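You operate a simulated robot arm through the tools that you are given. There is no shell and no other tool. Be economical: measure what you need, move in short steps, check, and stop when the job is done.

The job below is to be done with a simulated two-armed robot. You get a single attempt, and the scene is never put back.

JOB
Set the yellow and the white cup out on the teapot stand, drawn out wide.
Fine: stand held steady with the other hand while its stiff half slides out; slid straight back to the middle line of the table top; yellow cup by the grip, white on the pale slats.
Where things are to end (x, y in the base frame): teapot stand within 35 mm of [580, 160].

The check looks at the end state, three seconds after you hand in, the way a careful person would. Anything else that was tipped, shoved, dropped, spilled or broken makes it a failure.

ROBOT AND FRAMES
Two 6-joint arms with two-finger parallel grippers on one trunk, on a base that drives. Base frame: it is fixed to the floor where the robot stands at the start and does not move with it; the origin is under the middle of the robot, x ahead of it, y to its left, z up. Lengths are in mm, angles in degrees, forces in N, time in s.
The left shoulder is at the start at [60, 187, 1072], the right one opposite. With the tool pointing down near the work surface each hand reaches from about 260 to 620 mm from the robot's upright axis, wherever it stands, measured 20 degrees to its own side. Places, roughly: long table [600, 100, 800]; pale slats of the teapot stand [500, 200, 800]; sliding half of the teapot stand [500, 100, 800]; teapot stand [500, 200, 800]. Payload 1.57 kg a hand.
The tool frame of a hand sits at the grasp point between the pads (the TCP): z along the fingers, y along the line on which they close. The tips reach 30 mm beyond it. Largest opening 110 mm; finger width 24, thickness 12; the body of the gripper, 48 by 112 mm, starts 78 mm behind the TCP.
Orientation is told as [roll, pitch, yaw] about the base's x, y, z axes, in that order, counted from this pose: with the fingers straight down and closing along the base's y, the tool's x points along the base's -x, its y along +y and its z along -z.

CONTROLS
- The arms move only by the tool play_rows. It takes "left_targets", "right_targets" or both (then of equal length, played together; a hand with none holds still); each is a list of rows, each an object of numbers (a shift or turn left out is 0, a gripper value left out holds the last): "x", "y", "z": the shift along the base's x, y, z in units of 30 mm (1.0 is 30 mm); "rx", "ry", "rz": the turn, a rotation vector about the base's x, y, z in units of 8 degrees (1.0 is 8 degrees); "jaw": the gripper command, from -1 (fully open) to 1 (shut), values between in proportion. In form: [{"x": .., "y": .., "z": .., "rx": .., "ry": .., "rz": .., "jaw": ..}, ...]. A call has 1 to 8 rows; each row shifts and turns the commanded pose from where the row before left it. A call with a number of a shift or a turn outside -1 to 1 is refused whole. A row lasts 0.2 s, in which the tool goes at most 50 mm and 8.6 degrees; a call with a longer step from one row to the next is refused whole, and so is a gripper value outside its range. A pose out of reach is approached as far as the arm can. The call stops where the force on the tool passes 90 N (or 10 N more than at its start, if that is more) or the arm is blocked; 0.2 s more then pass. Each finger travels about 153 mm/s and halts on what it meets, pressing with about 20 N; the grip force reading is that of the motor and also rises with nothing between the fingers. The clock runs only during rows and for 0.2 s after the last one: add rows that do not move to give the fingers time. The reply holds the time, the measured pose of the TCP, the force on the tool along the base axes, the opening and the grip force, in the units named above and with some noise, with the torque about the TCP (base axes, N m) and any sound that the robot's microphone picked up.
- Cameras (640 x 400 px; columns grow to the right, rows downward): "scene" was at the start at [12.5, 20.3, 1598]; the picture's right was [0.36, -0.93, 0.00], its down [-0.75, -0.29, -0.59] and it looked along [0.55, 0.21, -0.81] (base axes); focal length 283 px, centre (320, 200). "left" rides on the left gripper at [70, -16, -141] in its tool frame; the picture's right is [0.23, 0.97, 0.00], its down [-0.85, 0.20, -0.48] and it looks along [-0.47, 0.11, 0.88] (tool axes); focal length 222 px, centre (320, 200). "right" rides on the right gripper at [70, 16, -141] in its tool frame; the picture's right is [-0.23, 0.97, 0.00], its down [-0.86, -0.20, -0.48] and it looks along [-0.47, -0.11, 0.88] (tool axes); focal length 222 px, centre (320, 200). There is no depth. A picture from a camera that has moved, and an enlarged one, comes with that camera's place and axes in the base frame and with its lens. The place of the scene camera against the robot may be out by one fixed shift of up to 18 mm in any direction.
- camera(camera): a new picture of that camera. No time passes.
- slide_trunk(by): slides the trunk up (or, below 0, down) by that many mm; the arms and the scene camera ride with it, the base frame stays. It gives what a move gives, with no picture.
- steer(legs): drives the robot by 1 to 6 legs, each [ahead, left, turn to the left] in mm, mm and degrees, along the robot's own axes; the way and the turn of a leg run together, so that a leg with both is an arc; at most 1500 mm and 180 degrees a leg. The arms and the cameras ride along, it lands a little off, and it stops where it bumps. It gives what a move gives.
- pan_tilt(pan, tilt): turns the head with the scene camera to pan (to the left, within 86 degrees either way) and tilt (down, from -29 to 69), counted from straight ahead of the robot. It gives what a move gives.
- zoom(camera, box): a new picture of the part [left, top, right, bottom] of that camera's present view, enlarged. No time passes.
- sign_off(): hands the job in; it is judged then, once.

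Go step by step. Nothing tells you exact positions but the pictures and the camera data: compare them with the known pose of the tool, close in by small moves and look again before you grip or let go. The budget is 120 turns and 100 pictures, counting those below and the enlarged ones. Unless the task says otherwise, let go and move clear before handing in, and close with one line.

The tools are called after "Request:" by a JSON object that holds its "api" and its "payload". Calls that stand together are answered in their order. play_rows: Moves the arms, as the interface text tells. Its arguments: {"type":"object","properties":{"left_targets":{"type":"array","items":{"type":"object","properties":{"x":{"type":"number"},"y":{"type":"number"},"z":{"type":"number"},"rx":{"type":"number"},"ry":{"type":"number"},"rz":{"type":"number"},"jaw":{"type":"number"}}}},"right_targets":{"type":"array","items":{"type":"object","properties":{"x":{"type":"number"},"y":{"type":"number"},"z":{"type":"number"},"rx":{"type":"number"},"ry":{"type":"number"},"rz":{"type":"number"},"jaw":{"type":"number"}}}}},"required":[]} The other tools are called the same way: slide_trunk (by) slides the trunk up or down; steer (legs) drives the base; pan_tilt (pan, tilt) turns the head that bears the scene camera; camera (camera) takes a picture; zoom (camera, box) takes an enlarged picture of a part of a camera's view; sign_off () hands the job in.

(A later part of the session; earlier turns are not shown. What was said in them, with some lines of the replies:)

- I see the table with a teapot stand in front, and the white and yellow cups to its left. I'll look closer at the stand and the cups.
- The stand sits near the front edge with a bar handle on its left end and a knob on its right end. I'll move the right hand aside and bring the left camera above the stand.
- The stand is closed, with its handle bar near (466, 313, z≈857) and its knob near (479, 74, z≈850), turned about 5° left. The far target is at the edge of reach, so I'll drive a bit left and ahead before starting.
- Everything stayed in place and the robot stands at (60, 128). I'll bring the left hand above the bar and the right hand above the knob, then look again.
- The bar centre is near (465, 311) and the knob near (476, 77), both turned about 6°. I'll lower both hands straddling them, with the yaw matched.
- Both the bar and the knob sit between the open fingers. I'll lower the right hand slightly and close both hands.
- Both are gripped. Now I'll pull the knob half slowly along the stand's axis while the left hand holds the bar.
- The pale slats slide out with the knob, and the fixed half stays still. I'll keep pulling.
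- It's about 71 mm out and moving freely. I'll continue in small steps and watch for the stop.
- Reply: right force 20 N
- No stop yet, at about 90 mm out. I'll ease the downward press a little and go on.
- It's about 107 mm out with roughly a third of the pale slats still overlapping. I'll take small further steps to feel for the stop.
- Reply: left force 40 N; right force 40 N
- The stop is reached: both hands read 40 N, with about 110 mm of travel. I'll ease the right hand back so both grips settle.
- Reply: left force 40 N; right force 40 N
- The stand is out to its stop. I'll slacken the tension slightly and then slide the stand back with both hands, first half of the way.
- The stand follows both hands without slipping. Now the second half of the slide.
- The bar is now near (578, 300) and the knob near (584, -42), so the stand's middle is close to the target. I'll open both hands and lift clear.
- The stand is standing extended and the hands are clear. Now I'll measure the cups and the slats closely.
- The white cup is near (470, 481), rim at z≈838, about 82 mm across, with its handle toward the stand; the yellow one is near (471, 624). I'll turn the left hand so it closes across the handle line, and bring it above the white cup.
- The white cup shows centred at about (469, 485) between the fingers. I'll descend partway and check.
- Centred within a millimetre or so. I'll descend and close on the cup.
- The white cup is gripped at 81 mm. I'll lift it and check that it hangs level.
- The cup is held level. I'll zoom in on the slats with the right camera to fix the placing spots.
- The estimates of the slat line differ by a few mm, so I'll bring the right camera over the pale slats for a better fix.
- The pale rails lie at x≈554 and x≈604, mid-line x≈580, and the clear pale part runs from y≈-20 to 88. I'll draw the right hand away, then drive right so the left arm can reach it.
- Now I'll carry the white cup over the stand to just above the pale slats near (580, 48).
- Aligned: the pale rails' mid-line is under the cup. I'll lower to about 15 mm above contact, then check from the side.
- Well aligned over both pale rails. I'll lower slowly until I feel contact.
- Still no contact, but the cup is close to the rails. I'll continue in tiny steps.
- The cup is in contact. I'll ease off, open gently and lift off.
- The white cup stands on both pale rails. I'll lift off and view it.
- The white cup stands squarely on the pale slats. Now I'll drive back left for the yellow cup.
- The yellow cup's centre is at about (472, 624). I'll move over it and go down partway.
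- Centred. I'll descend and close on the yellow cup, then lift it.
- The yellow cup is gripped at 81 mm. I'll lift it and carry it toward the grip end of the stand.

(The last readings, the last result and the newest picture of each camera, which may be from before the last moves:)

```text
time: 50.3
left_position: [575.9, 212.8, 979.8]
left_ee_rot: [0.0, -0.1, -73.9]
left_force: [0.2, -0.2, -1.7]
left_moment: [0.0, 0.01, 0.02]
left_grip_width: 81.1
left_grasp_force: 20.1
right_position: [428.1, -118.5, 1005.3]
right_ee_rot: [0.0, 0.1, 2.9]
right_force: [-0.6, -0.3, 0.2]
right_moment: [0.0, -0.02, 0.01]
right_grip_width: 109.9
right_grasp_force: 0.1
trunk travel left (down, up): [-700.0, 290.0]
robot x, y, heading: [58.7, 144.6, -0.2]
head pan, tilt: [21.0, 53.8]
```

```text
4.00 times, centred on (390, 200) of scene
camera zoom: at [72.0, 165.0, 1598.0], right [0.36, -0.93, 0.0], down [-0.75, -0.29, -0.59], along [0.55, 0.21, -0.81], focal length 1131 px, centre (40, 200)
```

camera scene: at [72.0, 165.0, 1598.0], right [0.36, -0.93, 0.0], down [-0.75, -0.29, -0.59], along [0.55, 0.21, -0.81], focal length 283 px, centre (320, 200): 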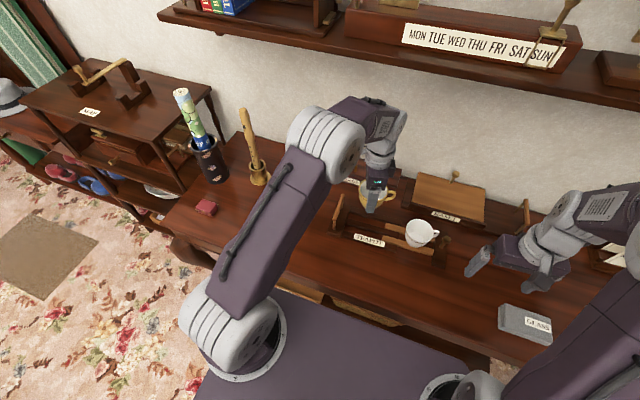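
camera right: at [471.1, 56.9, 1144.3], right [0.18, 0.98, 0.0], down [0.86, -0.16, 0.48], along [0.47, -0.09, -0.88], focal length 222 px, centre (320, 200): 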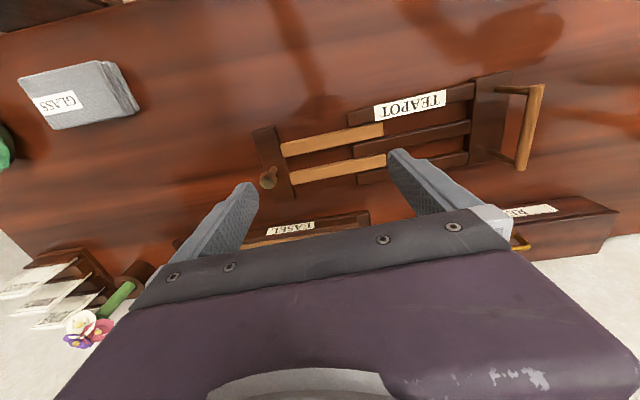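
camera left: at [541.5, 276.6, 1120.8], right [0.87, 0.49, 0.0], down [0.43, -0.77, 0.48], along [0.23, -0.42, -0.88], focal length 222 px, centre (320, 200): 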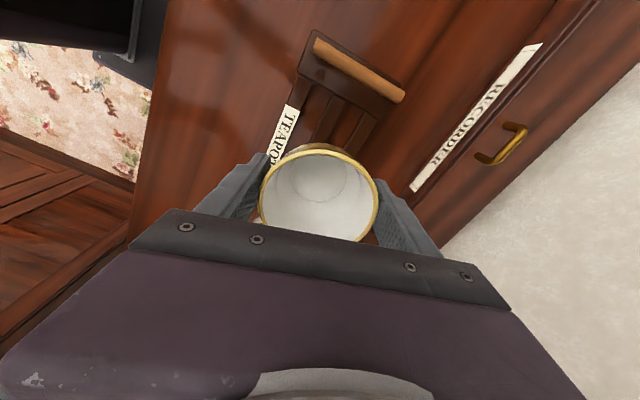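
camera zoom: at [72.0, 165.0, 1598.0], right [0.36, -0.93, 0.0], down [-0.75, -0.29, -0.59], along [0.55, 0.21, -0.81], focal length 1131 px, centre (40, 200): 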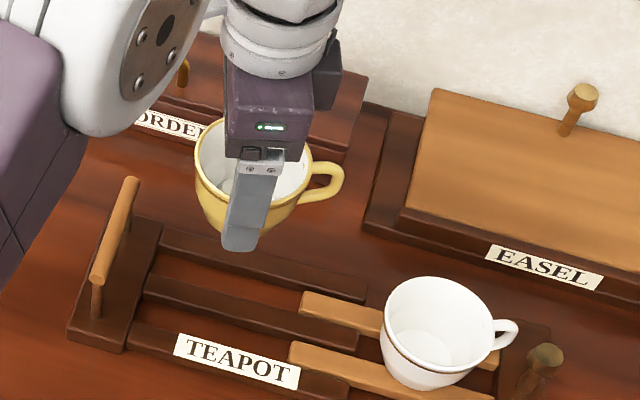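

The middle dark rail runs near x≈576 at y≈215, right under the cup. I'll lower toward it.

Request:
{"api": "play_rows", "payload": {"left_targets": [{"x": 0.04, "y": 0.08, "z": -0.9}, {"z": -0.95}, {"z": -0.95}, {"z": -0.95}, {}]}}

Request:
{"api": "camera", "payload": {"camera": "left"}}

Request:
{"api": "zoom", "payload": {"camera": "scene", "box": [310, 160, 470, 260]}}

```text
time: 51.5
left_position: [576.7, 215.1, 865.1]
left_ee_rot: [0.0, 0.0, -73.8]
left_force: [-0.5, -0.3, -0.8]
left_moment: [0.0, -0.03, 0.07]
left_grip_width: 81.0
left_grasp_force: 20.5
right_position: [427.9, -120.3, 1004.7]
right_ee_rot: [0.1, -0.1, 2.9]
right_force: [-0.4, 0.4, -0.6]
right_moment: [0.02, 0.0, -0.02]
right_grip_width: 110.2
right_grasp_force: 0.0
trunk travel left (down, up): [-700.0, 290.0]
robot x, y, heading: [56.1, 144.3, -0.3]
head pan, tilt: [21.0, 53.8]
```

```text
28 pictures are left
camera left: at [542.3, 279.2, 1007.0], right [0.87, 0.49, 0.0], down [0.43, -0.77, 0.48], along [0.23, -0.42, -0.88], focal length 222 px, centre (320, 200)
```

left: 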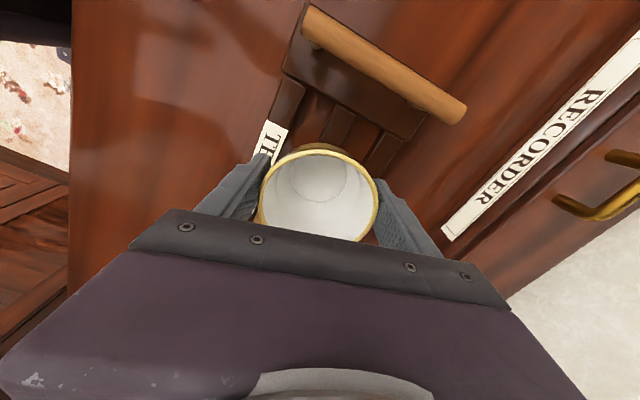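

```text
4.00 times, centred on (390, 210) of scene
camera zoom: at [71.7, 164.4, 1598.0], right [0.36, -0.93, 0.0], down [-0.75, -0.29, -0.59], along [0.55, 0.21, -0.81], focal length 1131 px, centre (40, 160)
```

zoom: 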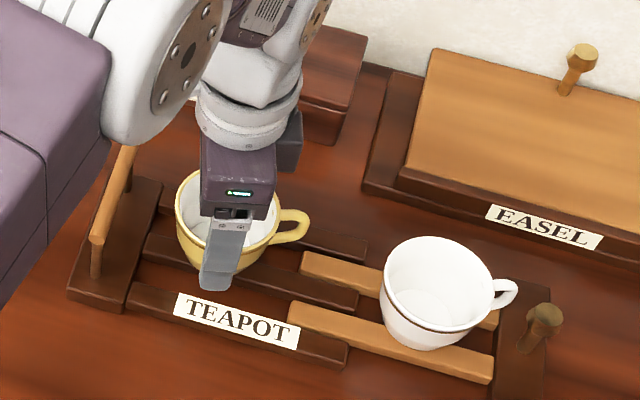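

I'll zoom once to check the alignment with the middle dark rail.

Request:
{"api": "zoom", "payload": {"camera": "left", "box": [240, 60, 420, 200]}}

```text
2.86 times, centred on (330, 130) of left
camera zoom: at [542.3, 279.2, 1007.0], right [0.87, 0.49, 0.0], down [0.43, -0.77, 0.48], along [0.23, -0.42, -0.88], focal length 635 px, centre (291, 400)
```

zoom: 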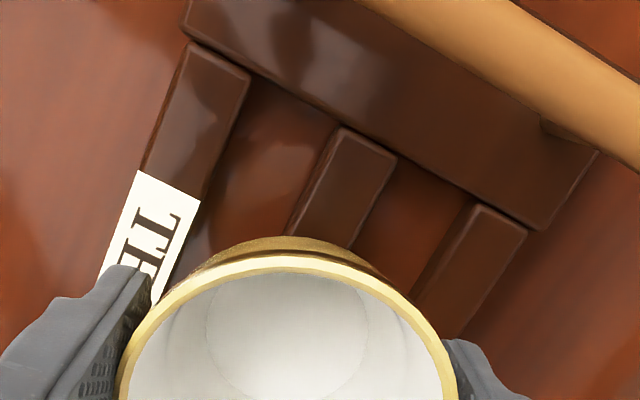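

Aligned within about 1–2 mm. I'll lower in small steps to contact.

Request:
{"api": "play_rows", "payload": {"left_targets": [{"z": -0.13}, {"z": -0.13}, {"z": -0.1}, {}]}}

Request:
{"api": "play_rows", "payload": {"left_targets": [{"z": -0.08}, {}]}}

Request:
{"api": "play_rows", "payload": {"left_targets": [{"z": -0.07}, {}]}}

```text
time: 52.5
left_position: [576.4, 215.9, 855.1]
left_ee_rot: [0.0, -0.1, -73.8]
left_force: [0.3, -0.2, -1.5]
left_moment: [0.02, -0.01, -0.01]
left_grip_width: 80.8
left_grasp_force: 19.9
right_position: [428.1, -119.8, 1005.0]
right_ee_rot: [0.0, 0.0, 2.9]
right_force: [0.2, -0.9, -0.2]
right_moment: [0.0, 0.04, 0.04]
right_grip_width: 109.9
right_grasp_force: 0.0
trunk travel left (down, up): [-700.0, 290.0]
robot x, y, heading: [63.0, 145.6, 0.2]
head pan, tilt: [21.0, 53.8]
```

```text
time: 53.1
left_position: [578.2, 216.9, 851.9]
left_ee_rot: [0.0, 0.0, -73.9]
left_force: [-0.5, 0.0, -0.5]
left_moment: [0.02, 0.0, 0.01]
left_grip_width: 80.8
left_grasp_force: 19.7
right_position: [427.7, -119.3, 1005.3]
right_ee_rot: [0.0, 0.0, 2.9]
right_force: [-0.5, -0.3, -0.1]
right_moment: [0.0, 0.02, -0.02]
right_grip_width: 110.2
right_grasp_force: 0.0
trunk travel left (down, up): [-700.0, 290.0]
robot x, y, heading: [57.6, 142.5, -0.3]
head pan, tilt: [21.0, 53.8]
```

```text
time: 53.7
left_position: [577.0, 216.4, 850.6]
left_ee_rot: [0.0, 0.0, -73.8]
left_force: [0.4, 0.3, -1.4]
left_moment: [0.07, 0.02, 0.0]
left_grip_width: 80.9
left_grasp_force: 19.8
right_position: [428.0, -119.9, 1005.1]
right_ee_rot: [0.0, 0.0, 2.9]
right_force: [-0.1, -0.5, -0.3]
right_moment: [-0.02, -0.01, 0.02]
right_grip_width: 110.2
right_grasp_force: 0.0
trunk travel left (down, up): [-700.0, 290.0]
robot x, y, heading: [64.1, 143.4, -0.0]
head pan, tilt: [21.0, 53.8]
```

Request:
{"api": "play_rows", "payload": {"left_targets": [{"z": -0.05}, {}]}}

Request:
{"api": "play_rows", "payload": {"left_targets": [{"z": -0.05}, {}]}}

```text
time: 54.3
left_position: [577.9, 216.3, 850.2]
left_ee_rot: [0.1, -0.2, -73.9]
left_force: [0.8, 0.2, 8.1]
left_moment: [0.12, 0.08, -0.02]
left_grip_width: 80.8
left_grasp_force: 19.8
right_position: [426.4, -119.3, 1006.0]
right_ee_rot: [0.0, 0.0, 2.9]
right_force: [0.0, -0.5, 0.5]
right_moment: [0.0, -0.03, -0.01]
right_grip_width: 110.0
right_grasp_force: 0.0
trunk travel left (down, up): [-700.0, 290.0]
robot x, y, heading: [58.0, 146.9, 0.1]
head pan, tilt: [21.0, 53.8]
```

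```text
time: 54.9
left_position: [577.3, 215.9, 850.4]
left_ee_rot: [0.2, -0.1, -73.9]
left_force: [1.9, 1.0, 15.7]
left_moment: [-0.13, -0.07, -0.06]
left_grip_width: 81.2
left_grasp_force: 20.2
right_position: [427.2, -119.7, 1005.7]
right_ee_rot: [0.0, 0.0, 3.0]
right_force: [0.0, 0.1, -0.4]
right_moment: [0.0, 0.0, 0.04]
right_grip_width: 110.2
right_grasp_force: 0.2
trunk travel left (down, up): [-700.0, 290.0]
robot x, y, heading: [58.1, 142.0, -0.2]
head pan, tilt: [21.0, 53.8]
```

Contact is made. I'll ease off slightly, open gently and check.

Request:
{"api": "play_rows", "payload": {"left_targets": [{"z": 0.05}, {"jaw": 0.3}, {"jaw": 0.0}, {"jaw": -0.7}, {"jaw": -1}, {}]}}

Request:
{"api": "camera", "payload": {"camera": "left"}}

Request:
{"api": "zoom", "payload": {"camera": "scene", "box": [310, 170, 410, 232]}}

```text
time: 56.3
left_position: [576.1, 216.6, 848.9]
left_ee_rot: [0.0, 0.0, -73.9]
left_force: [-0.3, -0.2, -0.6]
left_moment: [-0.02, 0.0, 0.07]
left_grip_width: 109.7
left_grasp_force: 0.0
right_position: [428.4, -120.2, 1005.4]
right_ee_rot: [0.0, 0.0, 2.9]
right_force: [-0.2, -0.4, 1.0]
right_moment: [0.0, -0.02, 0.03]
right_grip_width: 110.2
right_grasp_force: 0.0
trunk travel left (down, up): [-700.0, 290.0]
robot x, y, heading: [62.0, 142.8, -0.1]
head pan, tilt: [21.0, 53.8]
```

```text
25 pictures are left
camera left: at [543.0, 280.2, 990.6], right [0.87, 0.49, 0.0], down [0.43, -0.77, 0.48], along [0.23, -0.42, -0.88], focal length 222 px, centre (320, 200)
```

left: 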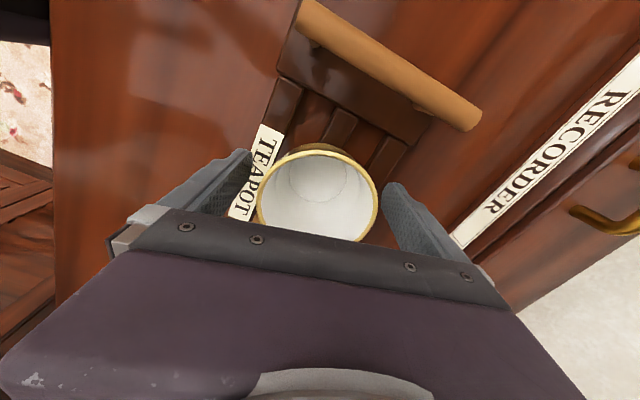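

```text
6.40 times, centred on (360, 201) of scene
camera zoom: at [72.1, 164.5, 1598.0], right [0.36, -0.93, 0.0], down [-0.75, -0.29, -0.59], along [0.55, 0.21, -0.81], focal length 1809 px, centre (64, 194)
```

zoom: 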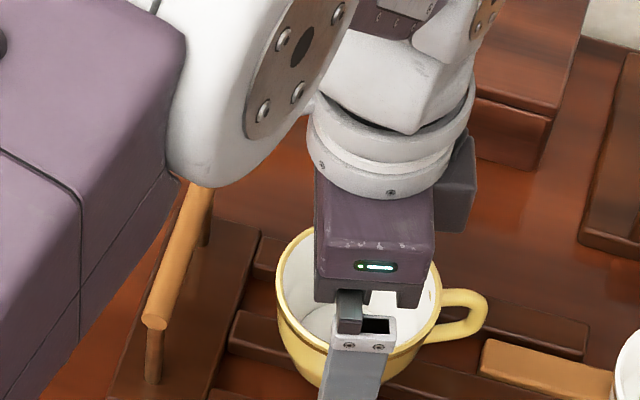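

The yellow cup stands upright. I'll lift the hand straight up, move it back clear, and take a final look.

Request:
{"api": "play_rows", "payload": {"left_targets": [{"z": 0.5}, {"z": 0.9}, {"z": 1}, {"z": 1}, {"z": 1}, {"z": 1}]}}

Request:
{"api": "play_rows", "payload": {"left_targets": [{"x": -0.6, "y": 1}, {"x": -0.6, "y": 1}, {"x": -0.6, "y": 1}, {"x": -0.6, "y": 1}, {"x": -0.6, "y": 1}, {"x": -0.6, "y": 1}]}}

Request:
{"api": "zoom", "payload": {"camera": "scene", "box": [310, 170, 470, 270]}}

Request:
{"api": "camera", "payload": {"camera": "scene"}}

Request:
{"api": "camera", "payload": {"camera": "right"}}

```text
time: 57.7
left_position: [577.5, 216.0, 1010.3]
left_ee_rot: [0.0, 0.0, -74.0]
left_force: [-0.9, -0.6, 0.9]
left_moment: [-0.03, -0.02, -0.01]
left_grip_width: 110.2
left_grasp_force: 0.1
right_position: [427.2, -119.9, 1006.0]
right_ee_rot: [0.0, 0.0, 2.9]
right_force: [-0.2, -0.3, 0.2]
right_moment: [0.02, 0.0, 0.02]
right_grip_width: 110.1
right_grasp_force: 0.0
trunk travel left (down, up): [-700.0, 290.0]
robot x, y, heading: [59.5, 144.3, 0.1]
head pan, tilt: [21.0, 53.8]
```

```text
time: 59.1
left_position: [468.1, 397.8, 1012.0]
left_ee_rot: [-0.1, 0.0, -74.0]
left_force: [0.2, 0.5, -0.7]
left_moment: [0.0, 0.01, -0.02]
left_grip_width: 110.0
left_grasp_force: 0.0
right_position: [427.9, -119.6, 1004.3]
right_ee_rot: [0.0, 0.0, 2.9]
right_force: [-1.2, -0.2, 0.2]
right_moment: [-0.01, -0.01, 0.01]
right_grip_width: 110.1
right_grasp_force: 0.2
trunk travel left (down, up): [-700.0, 290.0]
robot x, y, heading: [60.5, 146.9, 0.1]
head pan, tilt: [21.0, 53.8]
```

```text
4.00 times, centred on (390, 220) of scene
camera zoom: at [71.2, 165.7, 1598.0], right [0.36, -0.93, 0.0], down [-0.75, -0.29, -0.59], along [0.55, 0.21, -0.81], focal length 1131 px, centre (40, 120)
```

zoom: 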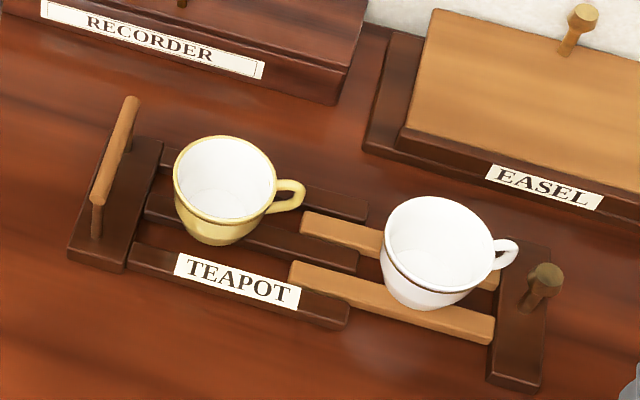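

```text
22 pictures are left
camera scene: at [71.2, 165.7, 1598.0], right [0.36, -0.93, 0.0], down [-0.75, -0.29, -0.59], along [0.55, 0.21, -0.81], focal length 283 px, centre (320, 200)
```

scene: 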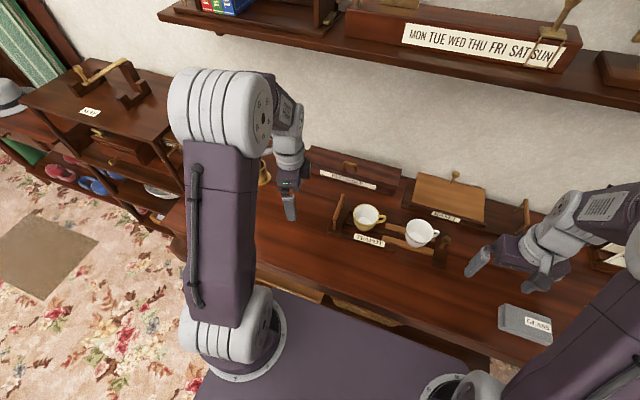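

```text
21 pictures are left
camera right: at [356.1, -107.0, 1146.2], right [0.18, 0.98, 0.0], down [0.86, -0.16, 0.48], along [0.47, -0.09, -0.88], focal length 222 px, centre (320, 200)
```

right: 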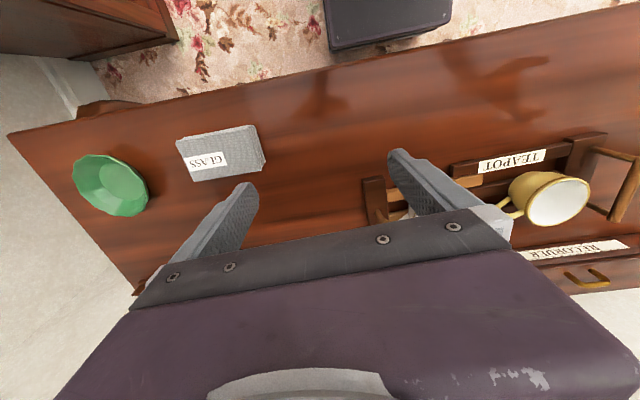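

Both cups stand upright on the drawn-out stand, yellow by the grip and white on the pale slats, and nothing else looks disturbed. I'm handing in.

Request:
{"api": "sign_off", "payload": {}}

```text
The job is handed in.
```

I set both cups out on the teapot stand: yellow by the bar handle, which I took to be the grip, and white across the two pale slats. The stand is drawn out to its stop and slid back to about (579, 180), which is some 20 mm from the target. That figure is for the middle of the closed stand; the drawn-out middle is near y = 126, about 34 mm off.
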